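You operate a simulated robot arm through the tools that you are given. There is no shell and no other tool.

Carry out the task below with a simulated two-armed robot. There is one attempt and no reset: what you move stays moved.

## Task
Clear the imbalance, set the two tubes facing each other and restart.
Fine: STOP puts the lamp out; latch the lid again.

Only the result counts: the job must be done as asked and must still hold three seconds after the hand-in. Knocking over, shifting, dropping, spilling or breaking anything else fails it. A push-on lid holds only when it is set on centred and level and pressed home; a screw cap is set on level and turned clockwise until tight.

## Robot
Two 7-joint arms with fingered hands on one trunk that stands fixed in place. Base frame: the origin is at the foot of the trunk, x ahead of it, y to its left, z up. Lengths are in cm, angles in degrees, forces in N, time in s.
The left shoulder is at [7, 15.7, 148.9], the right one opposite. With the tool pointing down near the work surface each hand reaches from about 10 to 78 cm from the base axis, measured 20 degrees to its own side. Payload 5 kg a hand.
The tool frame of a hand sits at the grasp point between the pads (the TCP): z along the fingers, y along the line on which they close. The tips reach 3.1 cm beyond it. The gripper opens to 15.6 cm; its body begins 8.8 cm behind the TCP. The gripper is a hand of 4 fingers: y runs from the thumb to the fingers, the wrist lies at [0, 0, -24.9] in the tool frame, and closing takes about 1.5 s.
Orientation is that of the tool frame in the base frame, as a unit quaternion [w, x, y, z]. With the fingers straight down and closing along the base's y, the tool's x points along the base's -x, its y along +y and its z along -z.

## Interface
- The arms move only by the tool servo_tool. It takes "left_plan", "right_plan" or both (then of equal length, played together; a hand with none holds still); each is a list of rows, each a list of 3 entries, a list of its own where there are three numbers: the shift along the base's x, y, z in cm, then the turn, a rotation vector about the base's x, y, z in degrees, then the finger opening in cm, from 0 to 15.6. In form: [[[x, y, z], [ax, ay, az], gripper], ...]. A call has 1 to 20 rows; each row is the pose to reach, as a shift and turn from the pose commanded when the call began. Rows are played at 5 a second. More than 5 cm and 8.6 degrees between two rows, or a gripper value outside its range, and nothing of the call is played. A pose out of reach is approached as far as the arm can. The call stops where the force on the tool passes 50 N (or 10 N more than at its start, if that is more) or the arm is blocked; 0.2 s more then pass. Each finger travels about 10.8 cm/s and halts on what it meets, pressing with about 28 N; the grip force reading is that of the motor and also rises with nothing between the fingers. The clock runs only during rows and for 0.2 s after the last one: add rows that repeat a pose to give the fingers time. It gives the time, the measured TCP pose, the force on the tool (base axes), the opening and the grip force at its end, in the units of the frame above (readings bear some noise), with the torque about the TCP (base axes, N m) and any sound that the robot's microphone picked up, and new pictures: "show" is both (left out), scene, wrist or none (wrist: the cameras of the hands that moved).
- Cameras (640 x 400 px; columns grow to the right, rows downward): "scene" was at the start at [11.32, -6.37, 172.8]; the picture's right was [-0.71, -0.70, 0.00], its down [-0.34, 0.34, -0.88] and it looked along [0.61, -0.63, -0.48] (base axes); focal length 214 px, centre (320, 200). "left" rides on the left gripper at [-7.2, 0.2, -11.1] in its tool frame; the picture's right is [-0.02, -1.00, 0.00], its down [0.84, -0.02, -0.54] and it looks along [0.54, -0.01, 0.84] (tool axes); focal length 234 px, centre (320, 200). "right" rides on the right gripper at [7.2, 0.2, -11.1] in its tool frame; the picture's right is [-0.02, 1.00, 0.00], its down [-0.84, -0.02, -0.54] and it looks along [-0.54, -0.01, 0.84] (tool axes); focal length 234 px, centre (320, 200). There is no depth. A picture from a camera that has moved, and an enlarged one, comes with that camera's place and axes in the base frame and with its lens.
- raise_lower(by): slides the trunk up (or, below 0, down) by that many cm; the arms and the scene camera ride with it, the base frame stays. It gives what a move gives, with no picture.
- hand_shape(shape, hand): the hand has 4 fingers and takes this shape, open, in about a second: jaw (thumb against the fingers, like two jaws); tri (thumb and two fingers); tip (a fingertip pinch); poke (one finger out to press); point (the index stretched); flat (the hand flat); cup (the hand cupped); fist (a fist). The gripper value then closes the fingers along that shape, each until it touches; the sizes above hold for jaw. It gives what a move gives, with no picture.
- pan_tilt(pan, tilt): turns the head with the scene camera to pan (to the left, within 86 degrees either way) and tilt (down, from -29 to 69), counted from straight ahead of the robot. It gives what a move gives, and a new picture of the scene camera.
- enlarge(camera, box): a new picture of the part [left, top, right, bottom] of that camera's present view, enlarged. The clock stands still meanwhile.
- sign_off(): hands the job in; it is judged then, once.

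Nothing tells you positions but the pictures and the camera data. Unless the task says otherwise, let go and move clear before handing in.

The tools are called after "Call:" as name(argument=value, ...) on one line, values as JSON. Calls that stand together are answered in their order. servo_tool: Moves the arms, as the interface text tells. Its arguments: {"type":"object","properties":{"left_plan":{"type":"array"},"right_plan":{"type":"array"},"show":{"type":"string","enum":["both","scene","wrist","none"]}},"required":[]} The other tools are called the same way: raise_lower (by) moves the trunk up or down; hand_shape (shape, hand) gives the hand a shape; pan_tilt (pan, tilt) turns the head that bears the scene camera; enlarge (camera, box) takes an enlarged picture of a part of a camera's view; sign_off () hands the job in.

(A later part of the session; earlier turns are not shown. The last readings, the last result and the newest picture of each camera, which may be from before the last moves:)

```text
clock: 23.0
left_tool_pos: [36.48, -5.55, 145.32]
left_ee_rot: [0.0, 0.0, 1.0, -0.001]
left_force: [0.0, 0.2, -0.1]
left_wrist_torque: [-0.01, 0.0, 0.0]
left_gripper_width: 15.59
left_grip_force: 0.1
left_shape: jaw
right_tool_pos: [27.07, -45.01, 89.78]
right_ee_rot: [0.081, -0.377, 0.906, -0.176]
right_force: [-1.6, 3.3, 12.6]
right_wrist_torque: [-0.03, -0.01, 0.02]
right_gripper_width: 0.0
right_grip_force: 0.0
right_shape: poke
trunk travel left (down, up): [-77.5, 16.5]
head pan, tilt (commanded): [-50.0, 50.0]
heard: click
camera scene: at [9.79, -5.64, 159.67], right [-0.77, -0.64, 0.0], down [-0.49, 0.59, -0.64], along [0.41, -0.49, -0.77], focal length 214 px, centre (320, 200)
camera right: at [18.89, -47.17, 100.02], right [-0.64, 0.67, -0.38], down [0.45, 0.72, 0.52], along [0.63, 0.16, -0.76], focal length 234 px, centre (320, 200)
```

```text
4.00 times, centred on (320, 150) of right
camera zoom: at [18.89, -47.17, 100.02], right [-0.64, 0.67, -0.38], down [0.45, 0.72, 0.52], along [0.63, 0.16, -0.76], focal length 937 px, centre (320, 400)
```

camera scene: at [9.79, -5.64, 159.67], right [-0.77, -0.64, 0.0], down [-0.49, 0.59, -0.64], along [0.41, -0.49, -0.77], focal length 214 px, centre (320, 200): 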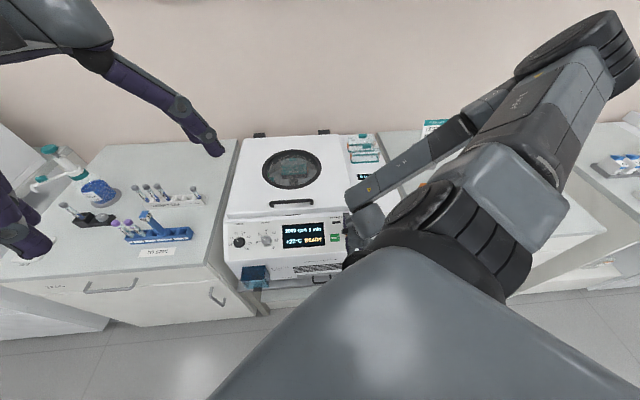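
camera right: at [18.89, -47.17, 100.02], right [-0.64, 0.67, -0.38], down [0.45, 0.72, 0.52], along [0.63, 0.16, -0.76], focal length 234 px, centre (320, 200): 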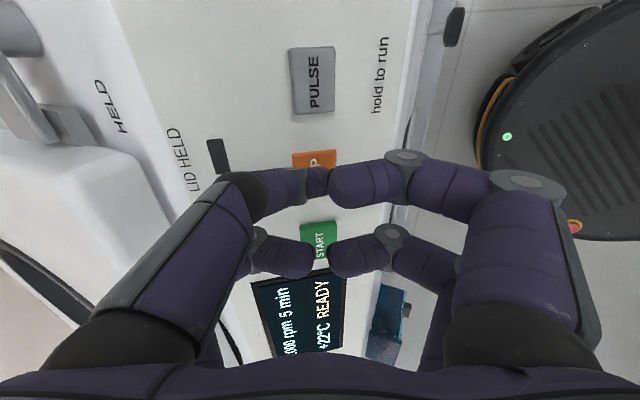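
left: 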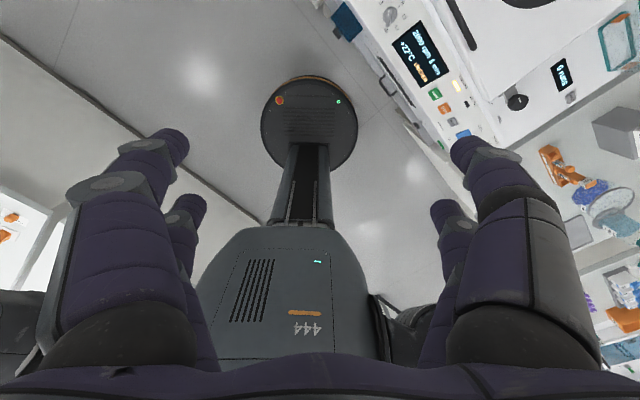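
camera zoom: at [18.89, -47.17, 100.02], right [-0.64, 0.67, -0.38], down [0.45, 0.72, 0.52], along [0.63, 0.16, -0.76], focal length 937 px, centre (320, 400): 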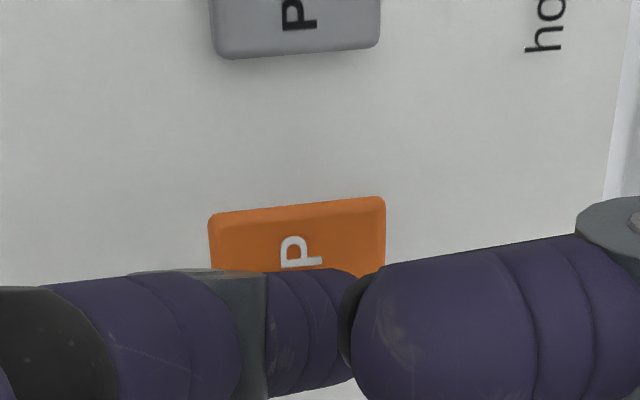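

STOP clicked and the display now shows READY. I'll back off and move up to look at the latch knob.

Call:
servo_tool(right_plan=[[[-0.4, 0.4, 1.3], [0, 0, 0], 0], [[-0.98, 0.9, 3.24], [0, 0, 0], 0], [[-1.0, 0.9, 7], [5.3, 5.2, 0], 0], [[-0.5, 0.3, 11], [10.6, 10.4, 0], 0], [[0.3, -2, 15], [15.9, 15.6, 0], 0], [[0.3, -5, 18], [15.9, 15.6, 0], 0], [[0.3, -5, 18], [15.9, 15.6, 0], 0]])

Call:
hand_shape(shape="jaw", hand="right")

Call:
enlarge(camera="right", box=[0, 0, 640, 400])

Call:
enlarge(camera="scene", box=[220, 130, 412, 260])

```text
clock: 24.6
left_tool_pos: [36.65, -5.74, 145.21]
left_ee_rot: [0.0, 0.0, 1.0, 0.0]
left_force: [-0.6, -0.3, 0.1]
left_wrist_torque: [-0.05, -0.04, 0.03]
left_gripper_width: 15.6
left_grip_force: 0.1
left_shape: jaw
right_tool_pos: [27.98, -49.96, 107.66]
right_ee_rot: [0.009, -0.382, 0.924, 0.002]
right_force: [0.5, 0.2, -0.4]
right_wrist_torque: [0.0, 0.02, 0.02]
right_gripper_width: 0.01
right_grip_force: 0.1
right_shape: poke
trunk travel left (down, up): [-77.5, 16.5]
head pan, tilt (commanded): [-50.0, 50.0]
camera scene: at [9.93, -5.76, 159.64], right [-0.77, -0.64, 0.0], down [-0.49, 0.59, -0.64], along [0.41, -0.49, -0.77], focal length 214 px, centre (320, 200)
camera right: at [22.48, -54.99, 118.74], right [-0.69, 0.73, 0.0], down [0.6, 0.57, 0.56], along [0.41, 0.39, -0.83], focal length 234 px, centre (320, 200)
```

scene: 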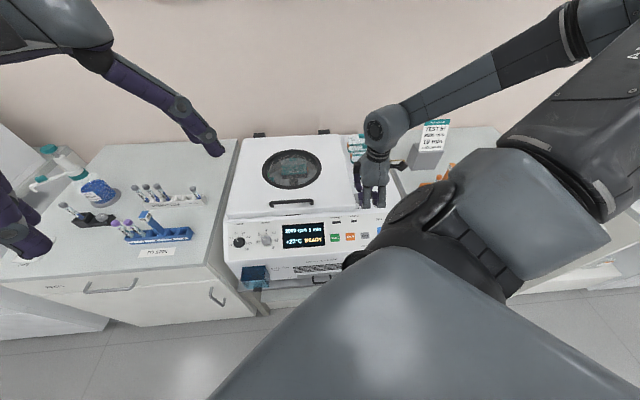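
right: 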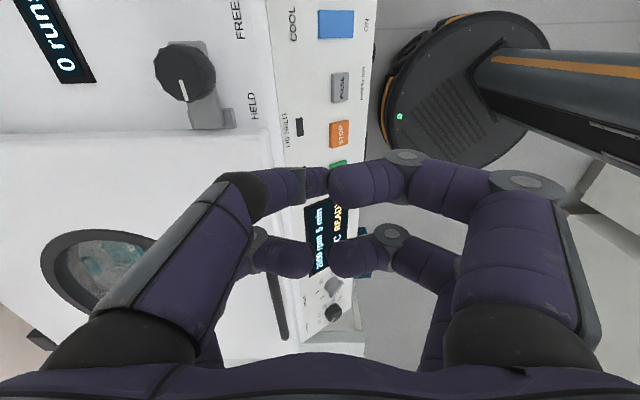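

```text
clock: 25.5
left_tool_pos: [36.59, -5.74, 145.1]
left_ee_rot: [0.0, -0.001, 1.0, 0.0]
left_force: [-0.4, -0.4, -0.4]
left_wrist_torque: [0.01, 0.01, 0.01]
left_gripper_width: 15.61
left_grip_force: 0.1
left_shape: jaw
right_tool_pos: [27.74, -49.91, 107.68]
right_ee_rot: [0.009, -0.382, 0.924, 0.003]
right_force: [0.0, 0.0, -0.5]
right_wrist_torque: [0.0, -0.02, -0.04]
right_gripper_width: 15.58
right_grip_force: 0.1
right_shape: jaw
trunk travel left (down, up): [-77.5, 16.5]
head pan, tilt (commanded): [-50.0, 50.0]
```

```text
1.00 times, centred on (320, 200) of right (not enlarged: the box is as wide or as high as the picture)
camera zoom: at [22.42, -55.0, 118.68], right [-0.69, 0.73, 0.0], down [0.6, 0.57, 0.56], along [0.41, 0.39, -0.83], focal length 234 px, centre (320, 200)
```

zoom: 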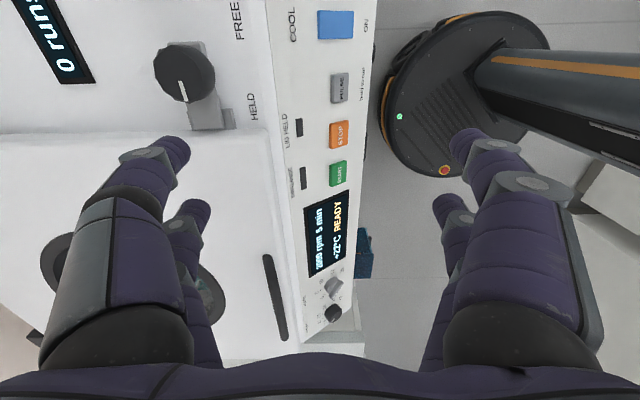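

```text
3.08 times, centred on (316, 195) of scene
camera zoom: at [9.87, -5.82, 159.65], right [-0.77, -0.64, 0.0], down [-0.49, 0.59, -0.64], along [0.41, -0.49, -0.77], focal length 660 px, centre (332, 215)
```

zoom: 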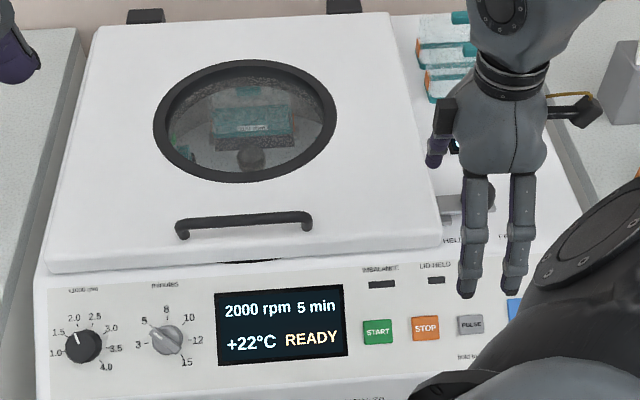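

Call:
enlarge(camera="right", box=[120, 20, 248, 140])

Call:
enlarge(camera="scene", box=[330, 160, 394, 220])

```text
3.33 times, centred on (184, 80) of right
camera zoom: at [22.42, -55.0, 118.68], right [-0.69, 0.73, 0.0], down [0.6, 0.57, 0.56], along [0.41, 0.39, -0.83], focal length 781 px, centre (773, 600)
```

zoom: 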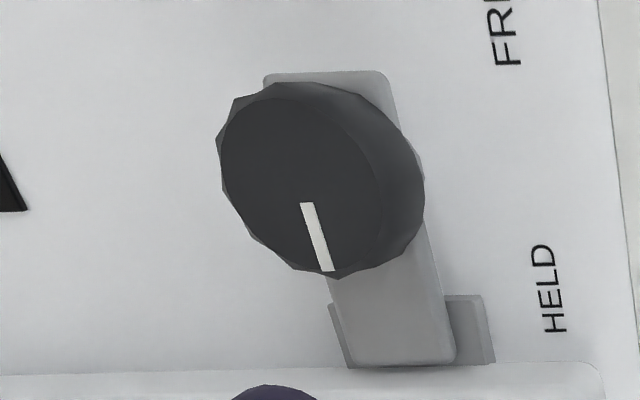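

```text
6.67 times, centred on (362, 190) of scene
camera zoom: at [9.87, -5.82, 159.65], right [-0.77, -0.64, 0.0], down [-0.49, 0.59, -0.64], along [0.41, -0.49, -0.77], focal length 1430 px, centre (40, 267)
```

zoom: 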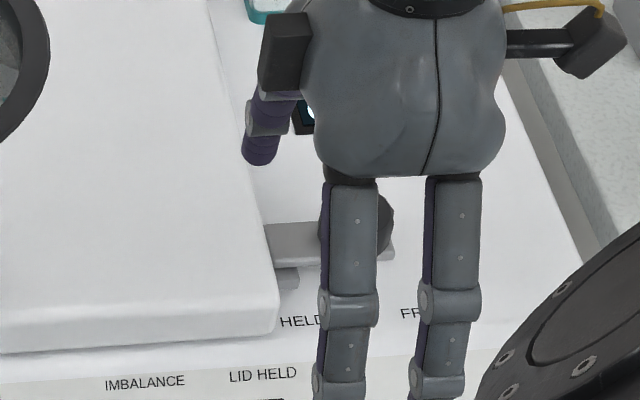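

Both lamps are off and READY shows. The latch is a knob with an arm lying over a keeper tab on the lid; I'll position the right hand above the knob, jaws straddling the arm.

Call:
servo_tool(right_plan=[[[1.3, -3.9, -1.2], [0, 0, 0], 13], [[2.7, -7.7, -2.4], [0, 0, 0], 11], [[4.0, -11.55, -3.7], [0, 0, 0], 9], [[4.0, -11.55, -3.7], [0, 0, 0], 9], [[4.0, -11.55, -3.7], [0, 0, 0], 9]])

Call:
enlarge(camera="right", box=[240, 100, 432, 220])

Call:
enlarge(camera="scene", box=[320, 140, 416, 200])

```text
clock: 26.7
left_tool_pos: [36.56, -5.68, 145.25]
left_ee_rot: [0.0, 0.0, 1.0, 0.0]
left_force: [-0.1, -0.3, 0.3]
left_wrist_torque: [0.02, 0.01, -0.03]
left_gripper_width: 15.6
left_grip_force: 0.0
left_shape: jaw
right_tool_pos: [31.74, -61.72, 104.22]
right_ee_rot: [0.009, -0.382, 0.924, 0.003]
right_force: [0.3, -0.1, 0.3]
right_wrist_torque: [0.01, 0.0, 0.02]
right_gripper_width: 9.04
right_grip_force: 0.0
right_shape: jaw
trunk travel left (down, up): [-77.5, 16.5]
head pan, tilt (commanded): [-50.0, 50.0]
camera scene: at [9.87, -5.78, 159.65], right [-0.77, -0.64, 0.0], down [-0.49, 0.59, -0.64], along [0.41, -0.49, -0.77], focal length 214 px, centre (320, 200)
camera right: at [26.38, -66.68, 115.24], right [-0.69, 0.72, 0.0], down [0.6, 0.57, 0.56], along [0.41, 0.39, -0.83], focal length 234 px, centre (320, 200)
```

scene: 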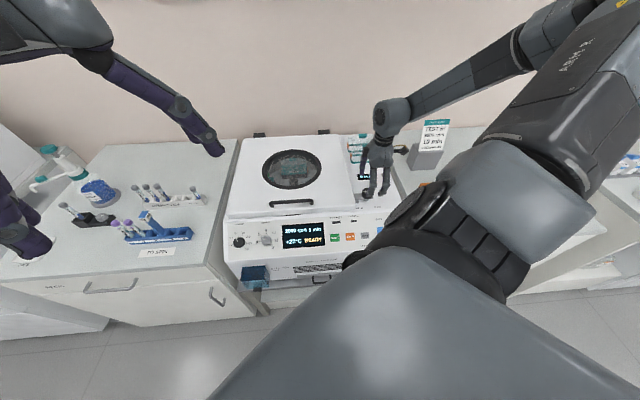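
right: 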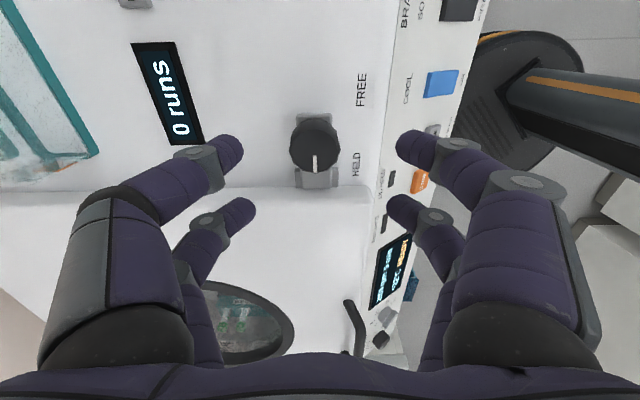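

```text
3.33 times, centred on (336, 160) of right
camera zoom: at [26.38, -66.68, 115.24], right [-0.69, 0.72, 0.0], down [0.6, 0.57, 0.56], along [0.41, 0.39, -0.83], focal length 781 px, centre (267, 333)
```

zoom: 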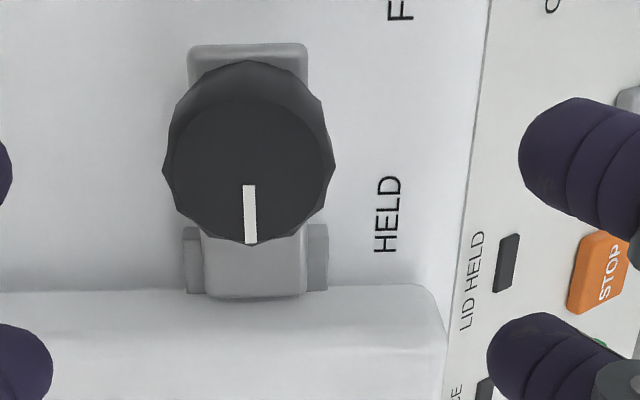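

```text
6.67 times, centred on (368, 170) of scene
camera zoom: at [9.87, -5.78, 159.65], right [-0.77, -0.64, 0.0], down [-0.49, 0.59, -0.64], along [0.41, -0.49, -0.77], focal length 1430 px, centre (0, 400)
```

zoom: 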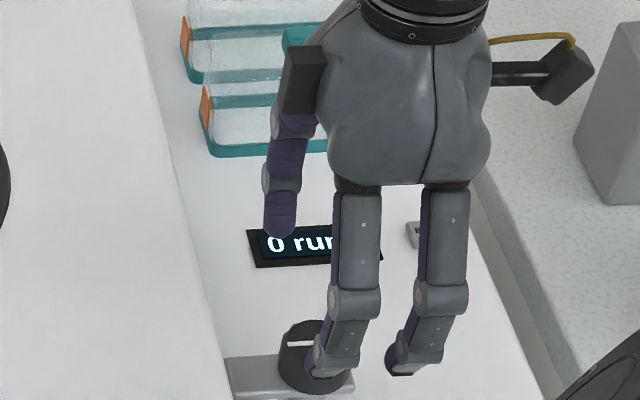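

Call:
servo_tool(right_plan=[[[0.1, -0.3, -3], [0, 0, 0], 9], [[0.1, -0.35, -5], [0, 0, 0], 9], [[0.1, -0.35, -6.2], [0, 0, 0], 9], [[0.1, -0.35, -6.2], [0, 0, 0], 9]])

Call:
enlarge(camera="right", box=[220, 100, 412, 220])

Call:
enlarge(camera="scene", box=[330, 160, 410, 210])

```text
clock: 27.7
left_tool_pos: [36.65, -5.67, 145.31]
left_ee_rot: [0.0, 0.0, 1.0, 0.0]
left_force: [-0.4, 1.2, -0.8]
left_wrist_torque: [-0.01, -0.01, -0.01]
left_gripper_width: 15.59
left_grip_force: 0.1
left_shape: jaw
right_tool_pos: [31.75, -61.99, 97.83]
right_ee_rot: [0.009, -0.381, 0.924, 0.003]
right_force: [0.2, 0.2, -1.0]
right_wrist_torque: [0.02, 0.01, -0.03]
right_gripper_width: 9.06
right_grip_force: 0.0
right_shape: jaw
trunk travel left (down, up): [-77.5, 16.5]
head pan, tilt (commanded): [-50.0, 50.0]
camera scene: at [9.9, -5.81, 159.64], right [-0.77, -0.64, 0.0], down [-0.49, 0.59, -0.64], along [0.41, -0.49, -0.77], focal length 214 px, centre (320, 200)
camera right: at [26.42, -67.03, 108.85], right [-0.69, 0.73, 0.0], down [0.6, 0.57, 0.56], along [0.41, 0.39, -0.83], focal length 234 px, centre (320, 200)
```

scene: 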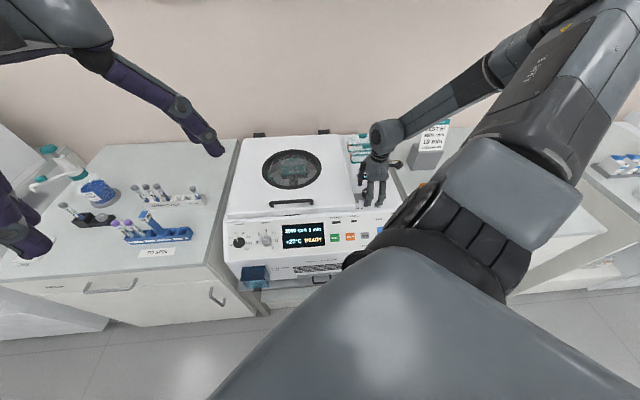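
right: 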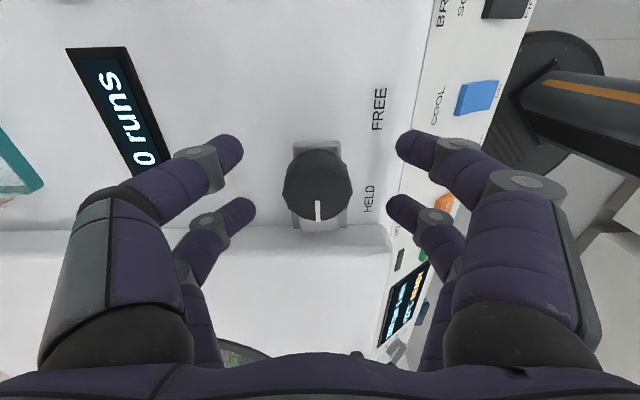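

```text
3.33 times, centred on (316, 160) of right
camera zoom: at [26.42, -67.03, 108.85], right [-0.69, 0.73, 0.0], down [0.6, 0.57, 0.56], along [0.41, 0.39, -0.83], focal length 781 px, centre (333, 333)
```

zoom: 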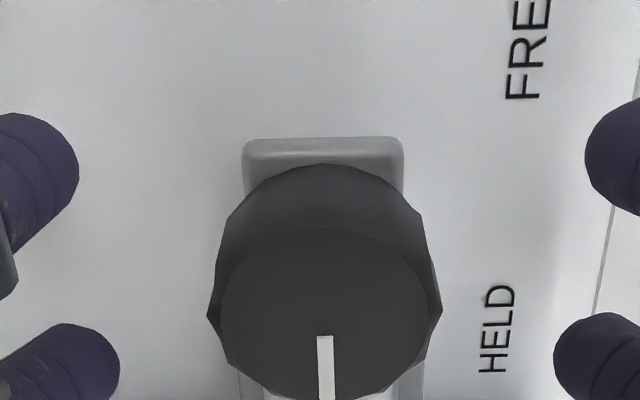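

```text
8.00 times, centred on (370, 185) of scene
camera zoom: at [9.9, -5.81, 159.64], right [-0.77, -0.64, 0.0], down [-0.49, 0.59, -0.64], along [0.41, -0.49, -0.77], focal length 1716 px, centre (-80, 320)
```

zoom: 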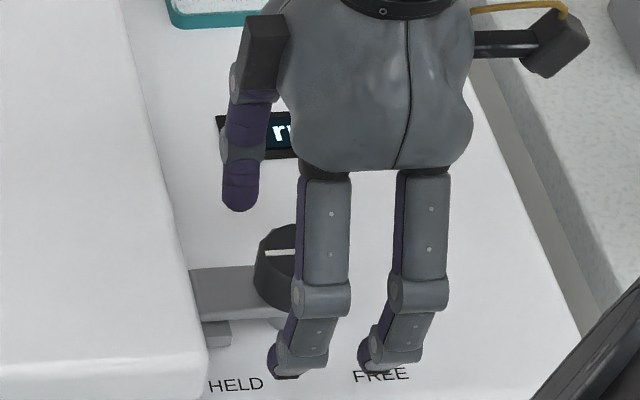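

The knob is centred between the fingers; I'll close on it.

Call:
servo_tool(right_plan=[[[0, 0, 0], [0, 0, 0], 6], [[0, 0, 0], [0, 0, 0], 4], [[0, 0, 0], [0, 0, 0], 2], [[0, 0, 0], [0, 0, 0], 2], [[0, 0, 0], [0, 0, 0], 2], [[0, 0, 0], [0, 0, 0], 2]], show="wrist")

Call:
enlarge(camera="right", box=[220, 100, 412, 220])

```text
clock: 29.1
left_tool_pos: [36.51, -5.81, 145.29]
left_ee_rot: [0.0, 0.0, 1.0, 0.0]
left_force: [-0.6, -0.3, 0.3]
left_wrist_torque: [0.02, 0.02, 0.0]
left_gripper_width: 15.59
left_grip_force: 0.1
left_shape: jaw
right_tool_pos: [31.63, -62.06, 97.69]
right_ee_rot: [0.01, -0.383, 0.924, 0.003]
right_force: [-1.5, 2.4, -6.2]
right_wrist_torque: [0.08, -0.06, 0.02]
right_gripper_width: 1.07
right_grip_force: 27.9
right_shape: jaw
trunk travel left (down, up): [-77.5, 16.5]
head pan, tilt (commanded): [-50.0, 50.0]
camera right: at [26.36, -67.01, 108.8], right [-0.69, 0.73, 0.0], down [0.6, 0.57, 0.56], along [0.41, 0.39, -0.83], focal length 234 px, centre (320, 200)
```

right: 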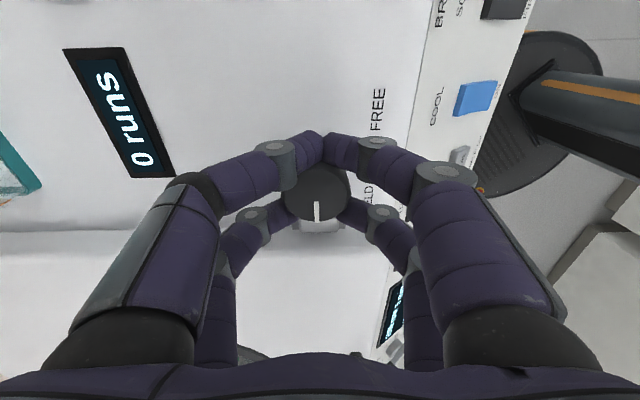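

```text
3.33 times, centred on (316, 160) of right
camera zoom: at [26.36, -67.01, 108.8], right [-0.69, 0.73, 0.0], down [0.6, 0.57, 0.56], along [0.41, 0.39, -0.83], focal length 781 px, centre (333, 333)
```

zoom: 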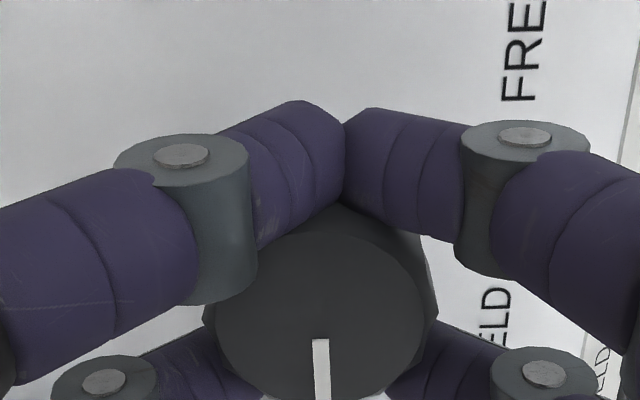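

The fingers cage the knob. I'll test a small turn clockwise (seen from above) and watch the torque.

Call:
servo_tool(right_plan=[[[0, 0, 0], [0, 0, -4], 2], [[0, 0, 0], [0, 0, -8], 2], [[0, 0, 0], [0, 0, -12], 2], [[0, 0, 0], [0, 0, -12], 2]], show="wrist")

Call:
enlarge(camera="right", box=[220, 100, 412, 220])

```text
clock: 30.1
left_tool_pos: [36.71, -5.64, 145.29]
left_ee_rot: [0.0, 0.0, 1.0, 0.0]
left_force: [-0.9, -0.2, -0.1]
left_wrist_torque: [0.0, -0.01, 0.01]
left_gripper_width: 15.59
left_grip_force: 0.1
left_shape: jaw
right_tool_pos: [31.79, -61.96, 97.73]
right_ee_rot: [0.01, -0.284, 0.959, 0.003]
right_force: [1.0, 6.0, -7.6]
right_wrist_torque: [-0.13, 0.34, 2.7]
right_gripper_width: 1.02
right_grip_force: 28.0
right_shape: jaw
trunk travel left (down, up): [-77.5, 16.5]
head pan, tilt (commanded): [-50.0, 50.0]
camera right: at [25.41, -65.79, 108.82], right [-0.52, 0.85, 0.0], down [0.71, 0.43, 0.56], along [0.48, 0.29, -0.83], focal length 234 px, centre (320, 200)
```

right: 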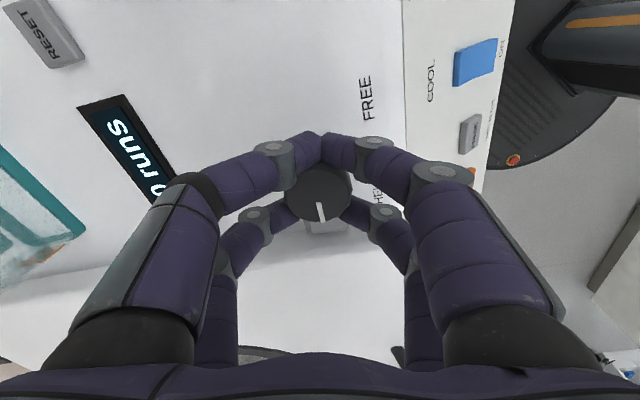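

```text
3.33 times, centred on (316, 160) of right
camera zoom: at [25.41, -65.79, 108.82], right [-0.52, 0.85, 0.0], down [0.71, 0.43, 0.56], along [0.48, 0.29, -0.83], focal length 781 px, centre (333, 333)
```

zoom: 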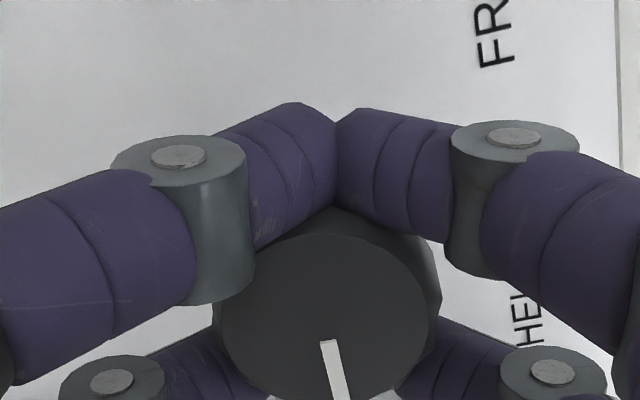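

The knob stayed put with 2.7 N·m resisting, so clockwise is blocked. I'll go back and try counter-clockwise.

Call:
servo_tool(right_plan=[[[0, 0, 0], [0, 0, 6], 2], [[0, 0, 0], [0, 0, 12], 2], [[0, 0, 0], [0, 0, 16], 2], [[0, 0, 0], [0, 0, 20], 2], [[0, 0, 0], [0, 0, 24], 2], [[0, 0, 0], [0, 0, 24], 2]], show="wrist")

Call:
enlarge(camera="right", box=[220, 100, 412, 220])

```text
clock: 31.5
left_tool_pos: [36.75, -5.79, 145.19]
left_ee_rot: [0.0, 0.0, 1.0, 0.0]
left_force: [-0.4, 0.7, -0.1]
left_wrist_torque: [0.01, 0.0, 0.02]
left_gripper_width: 15.58
left_grip_force: 0.2
left_shape: jaw
right_tool_pos: [31.75, -62.12, 97.79]
right_ee_rot: [0.009, -0.477, 0.879, 0.005]
right_force: [5.5, 9.5, -16.4]
right_wrist_torque: [0.3, -0.27, 0.0]
right_gripper_width: 0.91
right_grip_force: 28.1
right_shape: jaw
trunk travel left (down, up): [-77.5, 16.5]
head pan, tilt (commanded): [-50.0, 50.0]
camera right: at [27.55, -68.11, 108.88], right [-0.83, 0.56, 0.0], down [0.47, 0.68, 0.56], along [0.32, 0.46, -0.83], focal length 234 px, centre (320, 200)
```

right: 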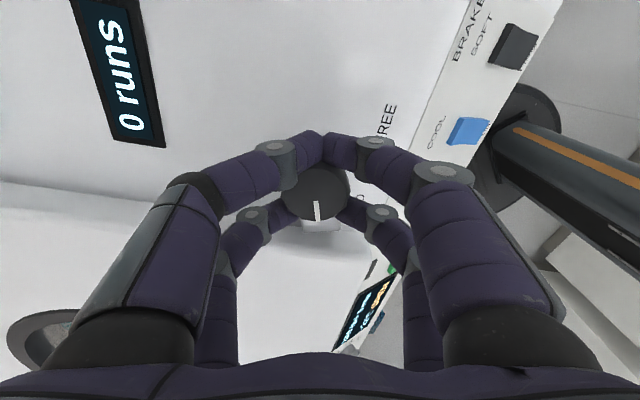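

```text
3.33 times, centred on (316, 160) of right
camera zoom: at [27.55, -68.11, 108.88], right [-0.83, 0.56, 0.0], down [0.47, 0.68, 0.56], along [0.32, 0.46, -0.83], focal length 781 px, centre (333, 333)
```

zoom: 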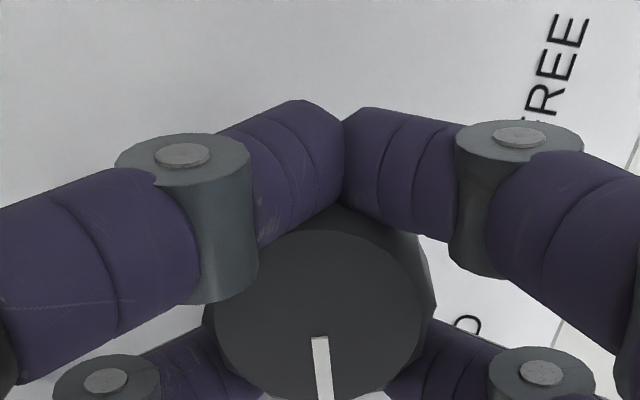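

Counter-clockwise turns freely. I'll keep turning that way.

Call:
servo_tool(right_plan=[[[0, 0, 0], [0, 0, 7], 2], [[0, 0, 0], [0, 0, 14], 2], [[0, 0, 0], [0, 0, 21], 2], [[0, 0, 0], [0, 0, 28], 2], [[0, 0, 0], [0, 0, 35], 2], [[0, 0, 0], [0, 0, 42], 2], [[0, 0, 0], [0, 0, 42], 2]])

Call:
enlarge(camera="right", box=[220, 100, 412, 220])

```text
clock: 33.1
left_tool_pos: [36.88, -5.92, 145.13]
left_ee_rot: [-0.001, 0.0, 1.0, 0.001]
left_force: [0.3, -0.2, 0.0]
left_wrist_torque: [-0.02, -0.05, -0.02]
left_gripper_width: 15.58
left_grip_force: 0.1
left_shape: jaw
right_tool_pos: [31.79, -62.29, 97.86]
right_ee_rot: [-0.007, 0.761, -0.649, -0.007]
right_force: [14.1, -5.2, -11.5]
right_wrist_torque: [-0.01, -0.4, -0.08]
right_gripper_width: 0.9
right_grip_force: 28.0
right_shape: jaw
trunk travel left (down, up): [-77.5, 16.5]
head pan, tilt (commanded): [-50.0, 50.0]
camera scene: at [10.2, -6.05, 159.62], right [-0.77, -0.64, 0.0], down [-0.49, 0.59, -0.64], along [0.41, -0.49, -0.77], focal length 214 px, centre (320, 200)
camera right: at [32.78, -69.58, 108.87], right [-0.99, -0.13, 0.0], down [-0.11, 0.82, 0.56], along [-0.07, 0.56, -0.83], focal length 234 px, centre (320, 200)
```

scene: 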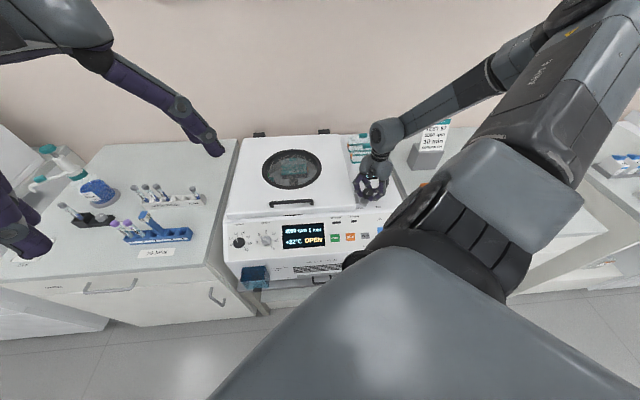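
right: 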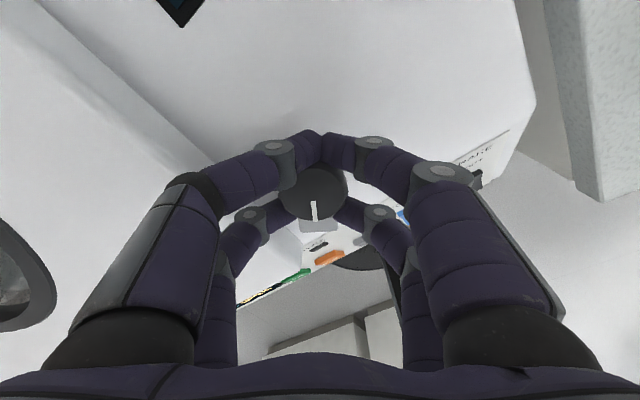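

```text
3.33 times, centred on (316, 160) of right
camera zoom: at [32.78, -69.58, 108.87], right [-0.99, -0.13, 0.0], down [-0.11, 0.82, 0.56], along [-0.07, 0.56, -0.83], focal length 781 px, centre (333, 333)
```

zoom: 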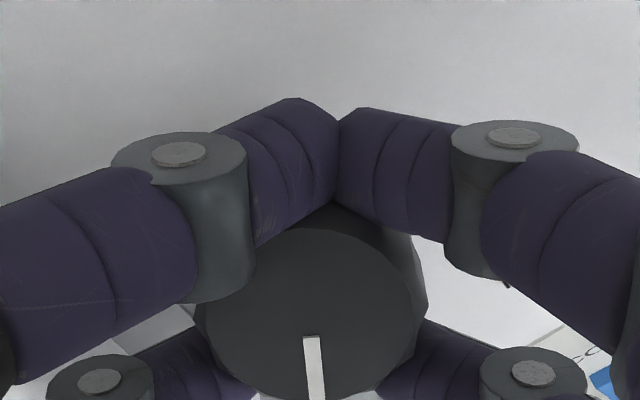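

The display already reads OPEN. I'll keep turning until it stops.

Call:
servo_tool(right_plan=[[[0, 0, 0], [0, 0, 7], 2], [[0, 0, 0], [0, 0, 14], 2], [[0, 0, 0], [0, 0, 21], 2], [[0, 0, 0], [0, 0, 28], 2], [[0, 0, 0], [0, 0, 35], 2], [[0, 0, 0], [0, 0, 42], 2], [[0, 0, 0], [0, 0, 42], 2]])

Call:
enlarge(camera="right", box=[220, 100, 412, 220])

Call:
enlarge(camera="scene", box=[220, 130, 412, 260])

```text
clock: 34.7
left_tool_pos: [37.07, -6.04, 145.04]
left_ee_rot: [-0.003, 0.0, 1.0, 0.0]
left_force: [-0.1, -0.1, 0.2]
left_wrist_torque: [0.0, -0.02, -0.05]
left_gripper_width: 15.6
left_grip_force: 0.0
left_shape: jaw
right_tool_pos: [32.05, -62.55, 97.68]
right_ee_rot: [-0.003, 0.942, -0.335, -0.006]
right_force: [26.1, -20.1, 2.1]
right_wrist_torque: [-0.26, -0.72, -0.95]
right_gripper_width: 0.85
right_grip_force: 27.9
right_shape: jaw
trunk travel left (down, up): [-77.5, 16.5]
head pan, tilt (commanded): [-50.0, 50.0]
camera scene: at [10.34, -6.16, 159.61], right [-0.77, -0.64, 0.0], down [-0.49, 0.59, -0.64], along [0.41, -0.49, -0.77], focal length 214 px, centre (320, 200)
camera right: at [37.61, -67.17, 108.84], right [-0.65, -0.76, 0.0], down [-0.63, 0.54, 0.56], along [-0.42, 0.36, -0.83], focal length 234 px, centre (320, 200)
```

scene: 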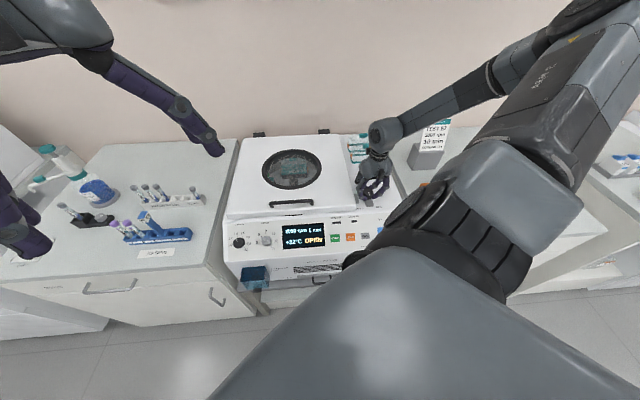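
right: 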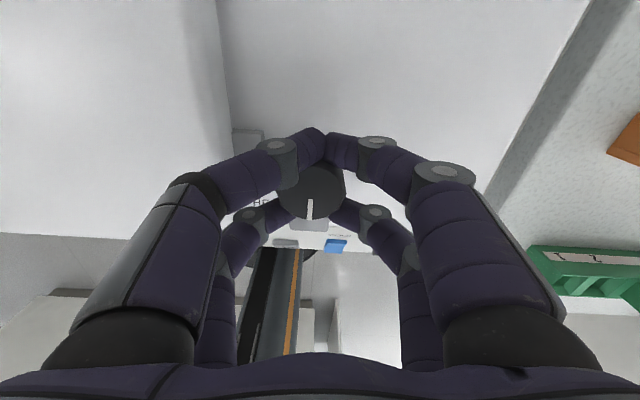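

```text
3.33 times, centred on (316, 160) of right
camera zoom: at [37.61, -67.17, 108.84], right [-0.65, -0.76, 0.0], down [-0.63, 0.54, 0.56], along [-0.42, 0.36, -0.83], focal length 781 px, centre (333, 333)
```

zoom: 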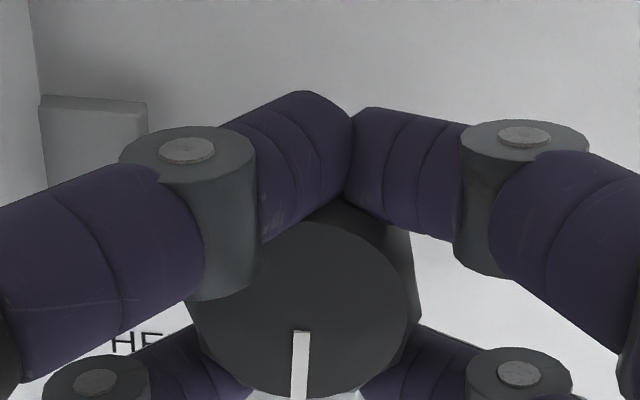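

```text
3.08 times, centred on (316, 195) of scene
camera zoom: at [10.34, -6.16, 159.61], right [-0.77, -0.64, 0.0], down [-0.49, 0.59, -0.64], along [0.41, -0.49, -0.77], focal length 660 px, centre (332, 215)
```

zoom: 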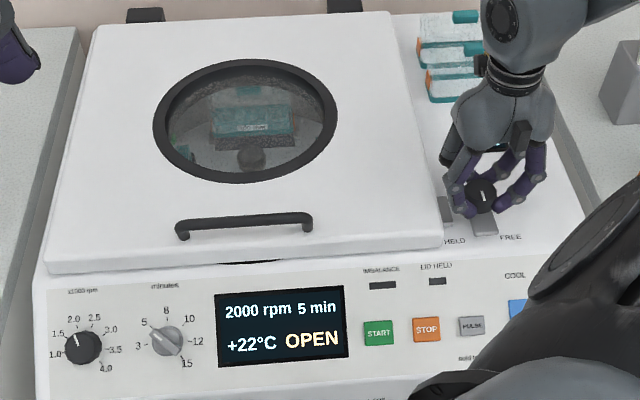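

The latch is free: the arm points forward and the display shows OPEN. I'll release the knob and rise straight up.

Call:
servo_tool(right_plan=[[[0, 0, 0], [0, 0, 0], 5], [[0, 0, 0], [0, 0, 0], 8], [[0, 0, 0], [0, 0, 0], 9], [[0, 0, 3], [0, 0, 0], 9], [[0, 0, 7], [0, 0, 0], 9], [[0, 0, 11], [0, 0, 0], 9], [[0, 0, 11], [0, 0, 0], 9]])

Call:
enlarge(camera="right", box=[220, 100, 412, 220])

```text
clock: 36.3
left_tool_pos: [36.67, -5.7, 145.38]
left_ee_rot: [0.0, 0.0, 1.0, 0.0]
left_force: [0.4, -0.4, 0.8]
left_wrist_torque: [-0.02, 0.05, 0.02]
left_gripper_width: 15.59
left_grip_force: 0.1
left_shape: jaw
right_tool_pos: [31.84, -62.11, 108.65]
right_ee_rot: [-0.004, 0.942, -0.334, -0.01]
right_force: [0.0, -0.1, 0.3]
right_wrist_torque: [0.06, 0.06, -0.01]
right_gripper_width: 8.92
right_grip_force: 0.1
right_shape: jaw
trunk travel left (down, up): [-77.5, 16.5]
head pan, tilt (commanded): [-50.0, 50.0]
camera scene: at [10.0, -5.84, 159.63], right [-0.77, -0.64, 0.0], down [-0.49, 0.59, -0.64], along [0.41, -0.49, -0.77], focal length 214 px, centre (320, 200)
camera right: at [37.48, -66.87, 119.71], right [-0.65, -0.76, 0.0], down [-0.63, 0.54, 0.56], along [-0.43, 0.36, -0.83], focal length 234 px, centre (320, 200)
```

scene: 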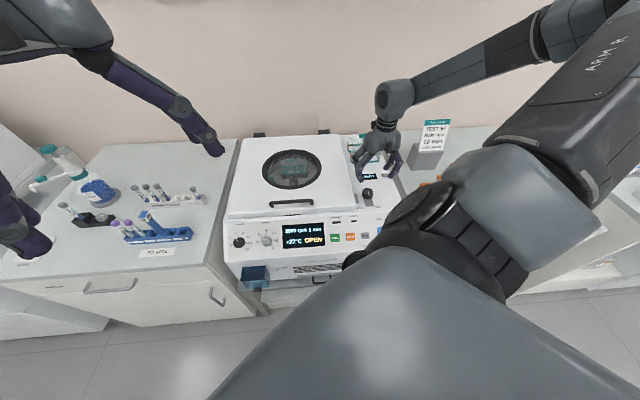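
right: 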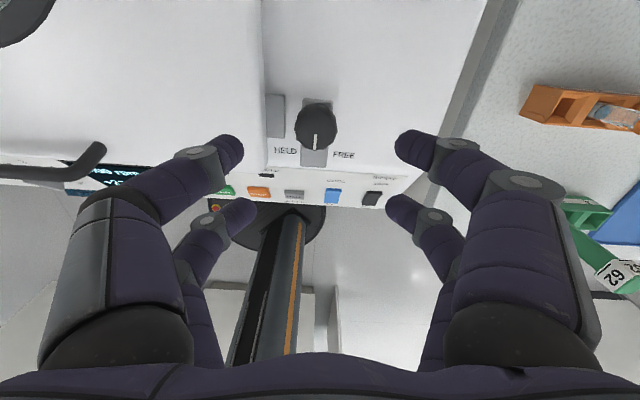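

```text
3.33 times, centred on (316, 160) of right
camera zoom: at [37.48, -66.87, 119.71], right [-0.65, -0.76, 0.0], down [-0.63, 0.54, 0.56], along [-0.43, 0.36, -0.83], focal length 781 px, centre (333, 333)
```

zoom: 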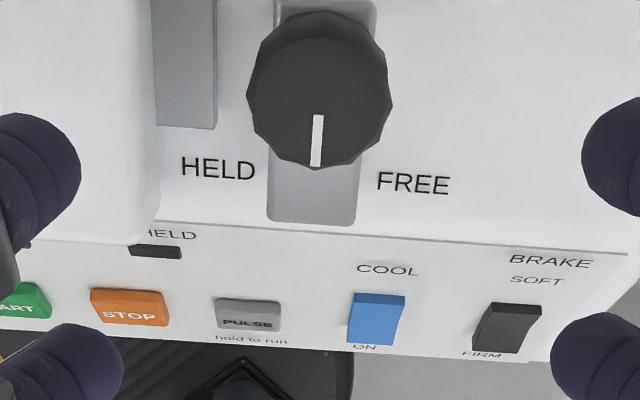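

The latch arm is clear of the keeper. I'll swing the hand back to the pinch orientation over the lid handle.

Call:
servo_tool(right_plan=[[[1.5, 2.1, 0.5], [0, 0, -8], 9], [[3, 4.2, 1], [0, 0, -16], 9], [[4.6, 6.2, 1.4], [0, 0, -24], 9], [[6.1, 8.3, 1.4], [0, 0, -32], 9], [[7.6, 10.4, 1.4], [0, 0, -40], 9], [[9.2, 12.5, 1.4], [0, 0, -48], 9], [[10.7, 14.5, 1.4], [0, 0, -56], 9], [[12.2, 16.6, 1.4], [0, 0, -64], 9], [[13.7, 18.7, 1.4], [0, 0, -72], 9], [[15.3, 20.8, 1.4], [0, 0, -80], 9], [[16.8, 22.8, 1.4], [0, 0, -88], 9], [[18.3, 24.9, 1.4], [0, 0, -96], 9], [[18.3, 24.9, 1.4], [0, 0, -96], 9]])

Call:
enlarge(camera="right", box=[220, 100, 412, 220])

```text
clock: 39.1
left_tool_pos: [36.53, -5.76, 145.29]
left_ee_rot: [0.0, 0.0, 1.0, 0.0]
left_force: [-0.2, -0.7, -0.4]
left_wrist_torque: [0.01, 0.0, 0.01]
left_gripper_width: 15.58
left_grip_force: 0.1
left_shape: jaw
right_tool_pos: [49.93, -37.04, 110.07]
right_ee_rot: [0.009, -0.381, 0.924, 0.003]
right_force: [-0.3, -0.4, 0.0]
right_wrist_torque: [0.0, 0.01, -0.01]
right_gripper_width: 8.95
right_grip_force: 0.0
right_shape: jaw
trunk travel left (down, up): [-77.5, 16.5]
head pan, tilt (commanded): [-50.0, 50.0]
camera scene: at [9.84, -5.86, 159.65], right [-0.77, -0.64, 0.0], down [-0.49, 0.59, -0.64], along [0.41, -0.49, -0.77], focal length 214 px, centre (320, 200)
camera right: at [44.52, -42.14, 121.09], right [-0.69, 0.73, 0.0], down [0.6, 0.57, 0.56], along [0.41, 0.39, -0.83], focal length 234 px, centre (320, 200)
```

scene: 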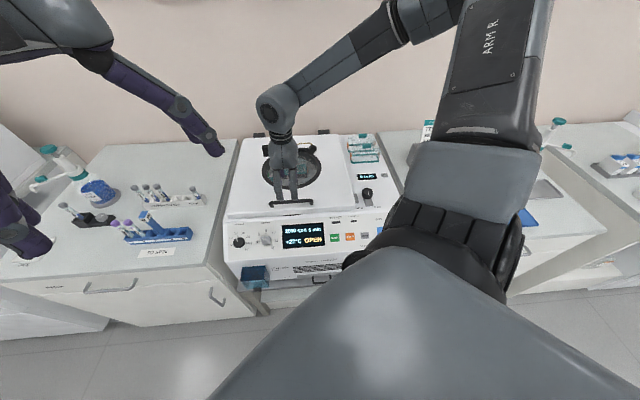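
right: 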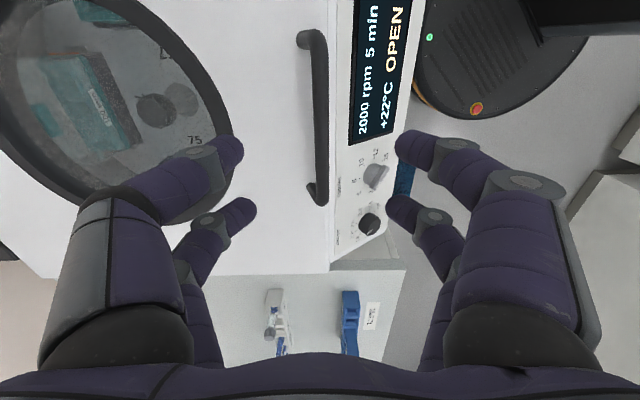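

```text
3.33 times, centred on (316, 160) of right
camera zoom: at [44.52, -42.14, 121.09], right [-0.69, 0.73, 0.0], down [0.6, 0.57, 0.56], along [0.41, 0.39, -0.83], focal length 781 px, centre (333, 333)
```

zoom: 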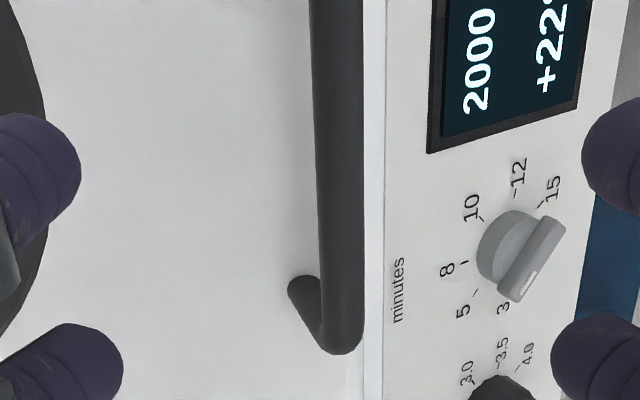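

Call:
servo_tool(right_plan=[[[0, 0, -4], [0, 0, 0], 9], [[0, 0, -8], [0, 0, 0], 9], [[0, 0, -10], [0, 0, 0], 9], [[0, 0, -10.8], [0, 0, 0], 9], [[0, 0, -10.8], [0, 0, 0], 9]])

Call:
enlarge(camera="right", box=[220, 100, 412, 220])

Call:
enlarge(camera="scene", box=[240, 150, 340, 220])

```text
clock: 40.3
left_tool_pos: [36.59, -5.74, 145.15]
left_ee_rot: [0.001, 0.0, 1.0, 0.001]
left_force: [1.1, -0.1, -0.3]
left_wrist_torque: [0.01, -0.01, 0.01]
left_gripper_width: 15.59
left_grip_force: 0.0
left_shape: jaw
right_tool_pos: [49.88, -37.27, 99.55]
right_ee_rot: [0.009, -0.382, 0.924, 0.002]
right_force: [-0.2, -1.2, -0.3]
right_wrist_torque: [0.0, 0.01, -0.02]
right_gripper_width: 8.94
right_grip_force: 0.1
right_shape: jaw
trunk travel left (down, up): [-77.5, 16.5]
head pan, tilt (commanded): [-50.0, 50.0]
camera scene: at [9.92, -5.83, 159.64], right [-0.77, -0.64, 0.0], down [-0.49, 0.59, -0.64], along [0.41, -0.49, -0.77], focal length 214 px, centre (320, 200)
camera right: at [44.52, -42.28, 110.49], right [-0.69, 0.72, 0.0], down [0.6, 0.57, 0.56], along [0.41, 0.39, -0.83], focal length 234 px, centre (320, 200)
```

scene: 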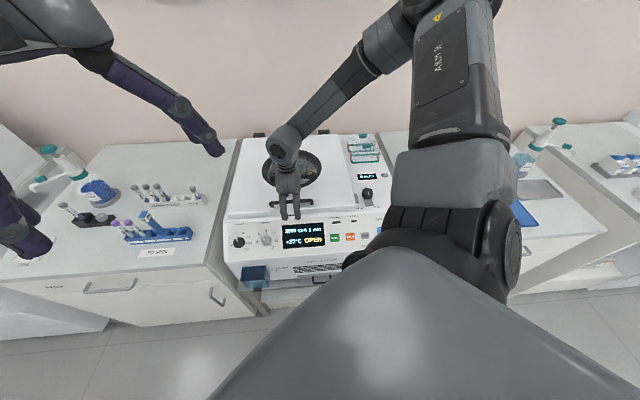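
right: 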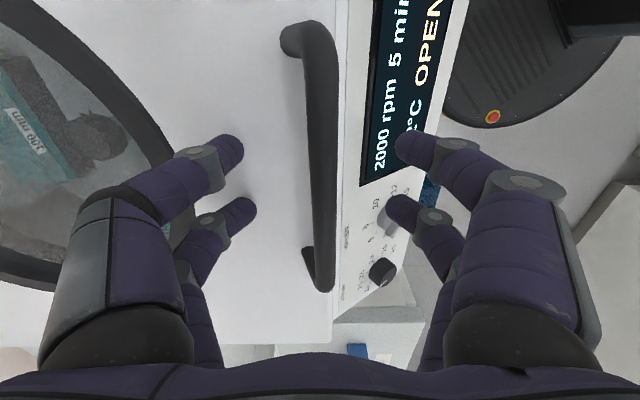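

```text
3.33 times, centred on (316, 160) of right
camera zoom: at [44.52, -42.28, 110.49], right [-0.69, 0.72, 0.0], down [0.6, 0.57, 0.56], along [0.41, 0.39, -0.83], focal length 781 px, centre (333, 333)
```

zoom: 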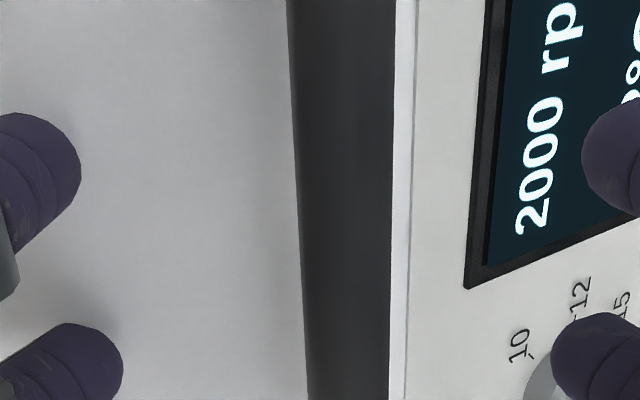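

```text
5.71 times, centred on (290, 185) of scene
camera zoom: at [9.92, -5.83, 159.64], right [-0.77, -0.64, 0.0], down [-0.49, 0.59, -0.64], along [0.41, -0.49, -0.77], focal length 1226 px, centre (491, 286)
```

zoom: 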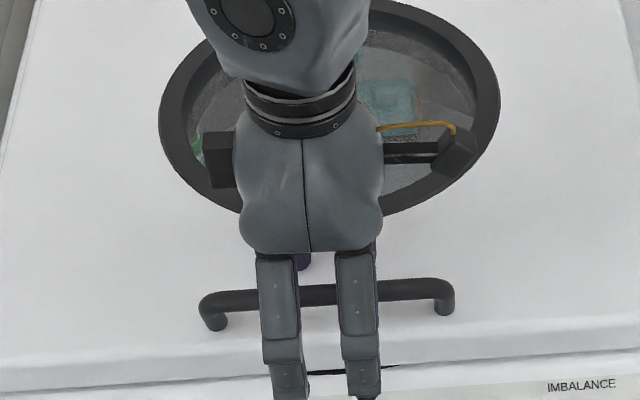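

The bar is between the jaws. Closing on it.

Call:
servo_tool(right_plan=[[[0, 0, -0.4], [0, 0, 0], 7], [[0, 0, -0.4], [0, 0, 0], 5], [[0, 0, -0.4], [0, 0, 0], 3], [[0, 0, -0.4], [0, 0, 0], 1], [[0, 0, -0.4], [0, 0, 0], 1], [[0, 0, -0.4], [0, 0, 0], 1]], show="wrist")

Call:
enlarge(camera="right", box=[220, 100, 412, 220])

```text
clock: 41.7
left_tool_pos: [36.2, -4.97, 145.24]
left_ee_rot: [0.002, -0.001, 1.0, -0.003]
left_force: [-0.2, 0.4, -0.7]
left_wrist_torque: [-0.02, 0.02, -0.03]
left_gripper_width: 15.58
left_grip_force: 0.1
left_shape: jaw
right_tool_pos: [49.16, -36.53, 99.21]
right_ee_rot: [0.007, -0.382, 0.924, 0.003]
right_force: [-23.4, 29.9, 8.1]
right_wrist_torque: [0.93, 0.76, -0.11]
right_gripper_width: 1.17
right_grip_force: 27.8
right_shape: jaw
trunk travel left (down, up): [-77.5, 16.5]
head pan, tilt (commanded): [-50.0, 50.0]
camera right: at [43.92, -41.56, 110.34], right [-0.69, 0.72, 0.0], down [0.6, 0.57, 0.56], along [0.4, 0.39, -0.83], focal length 234 px, centre (320, 200)
```

right: 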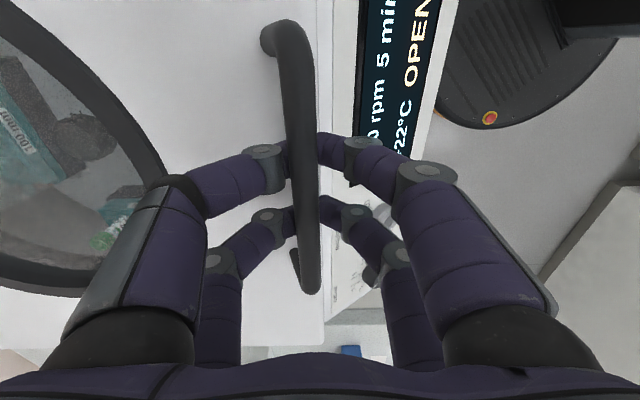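

```text
3.33 times, centred on (316, 160) of right
camera zoom: at [43.92, -41.56, 110.34], right [-0.69, 0.72, 0.0], down [0.6, 0.57, 0.56], along [0.4, 0.39, -0.83], focal length 781 px, centre (333, 333)
```

zoom: 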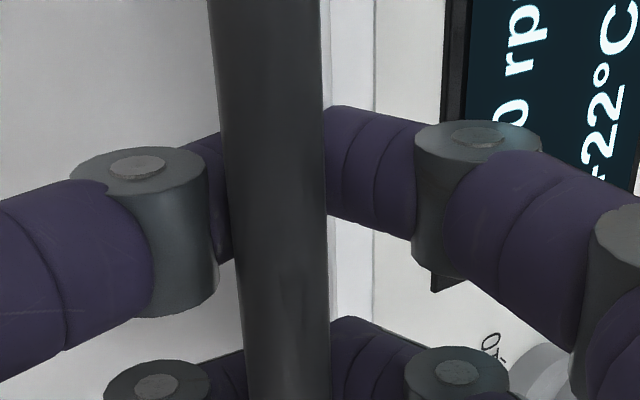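

Call:
servo_tool(right_plan=[[[-0.35, 0.35, 0], [0, 0, 0], 1], [[-0.6, 0.6, 0.2], [0, 0, 0], 1], [[-0.6, 0.6, 0.2], [0, 0, 0], 1]], show="wrist")

Call:
enlarge(camera="scene", box=[240, 150, 340, 220])

```text
clock: 42.5
left_tool_pos: [36.51, -5.48, 145.24]
left_ee_rot: [0.001, 0.0, 1.0, 0.0]
left_force: [-1.2, -0.4, -0.2]
left_wrist_torque: [-0.03, 0.04, 0.0]
left_gripper_width: 15.58
left_grip_force: 0.1
left_shape: jaw
right_tool_pos: [49.09, -36.53, 99.43]
right_ee_rot: [0.009, -0.382, 0.924, 0.001]
right_force: [-7.0, 15.3, -2.8]
right_wrist_torque: [0.52, 0.28, -0.09]
right_gripper_width: 1.14
right_grip_force: 28.0
right_shape: jaw
trunk travel left (down, up): [-77.5, 16.5]
head pan, tilt (commanded): [-50.0, 50.0]
camera right: at [43.75, -41.46, 110.45], right [-0.69, 0.73, 0.0], down [0.6, 0.57, 0.56], along [0.41, 0.38, -0.83], focal length 234 px, centre (320, 200)
```

right: 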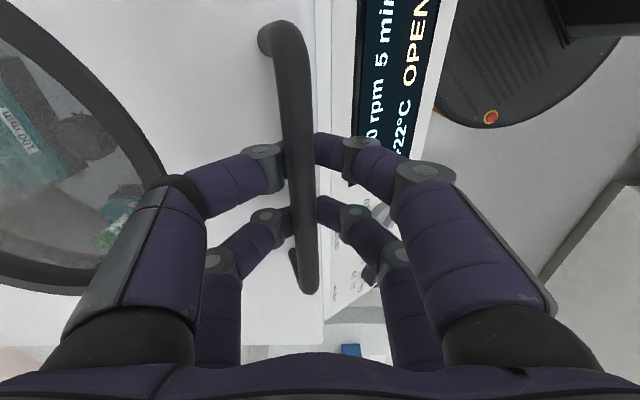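

```text
5.71 times, centred on (290, 185) of scene
camera zoom: at [9.74, -5.51, 159.66], right [-0.77, -0.64, 0.0], down [-0.49, 0.59, -0.64], along [0.41, -0.49, -0.76], focal length 1226 px, centre (491, 286)
```

zoom: 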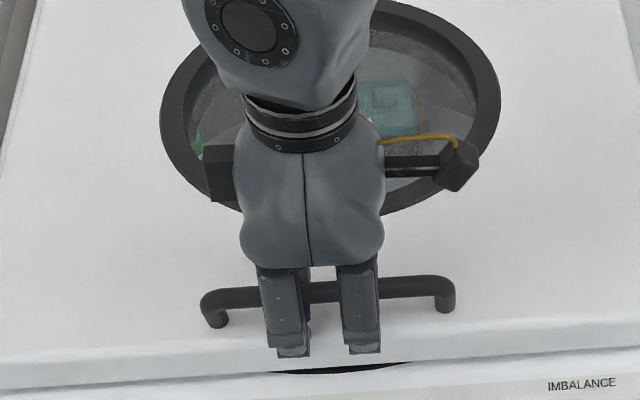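

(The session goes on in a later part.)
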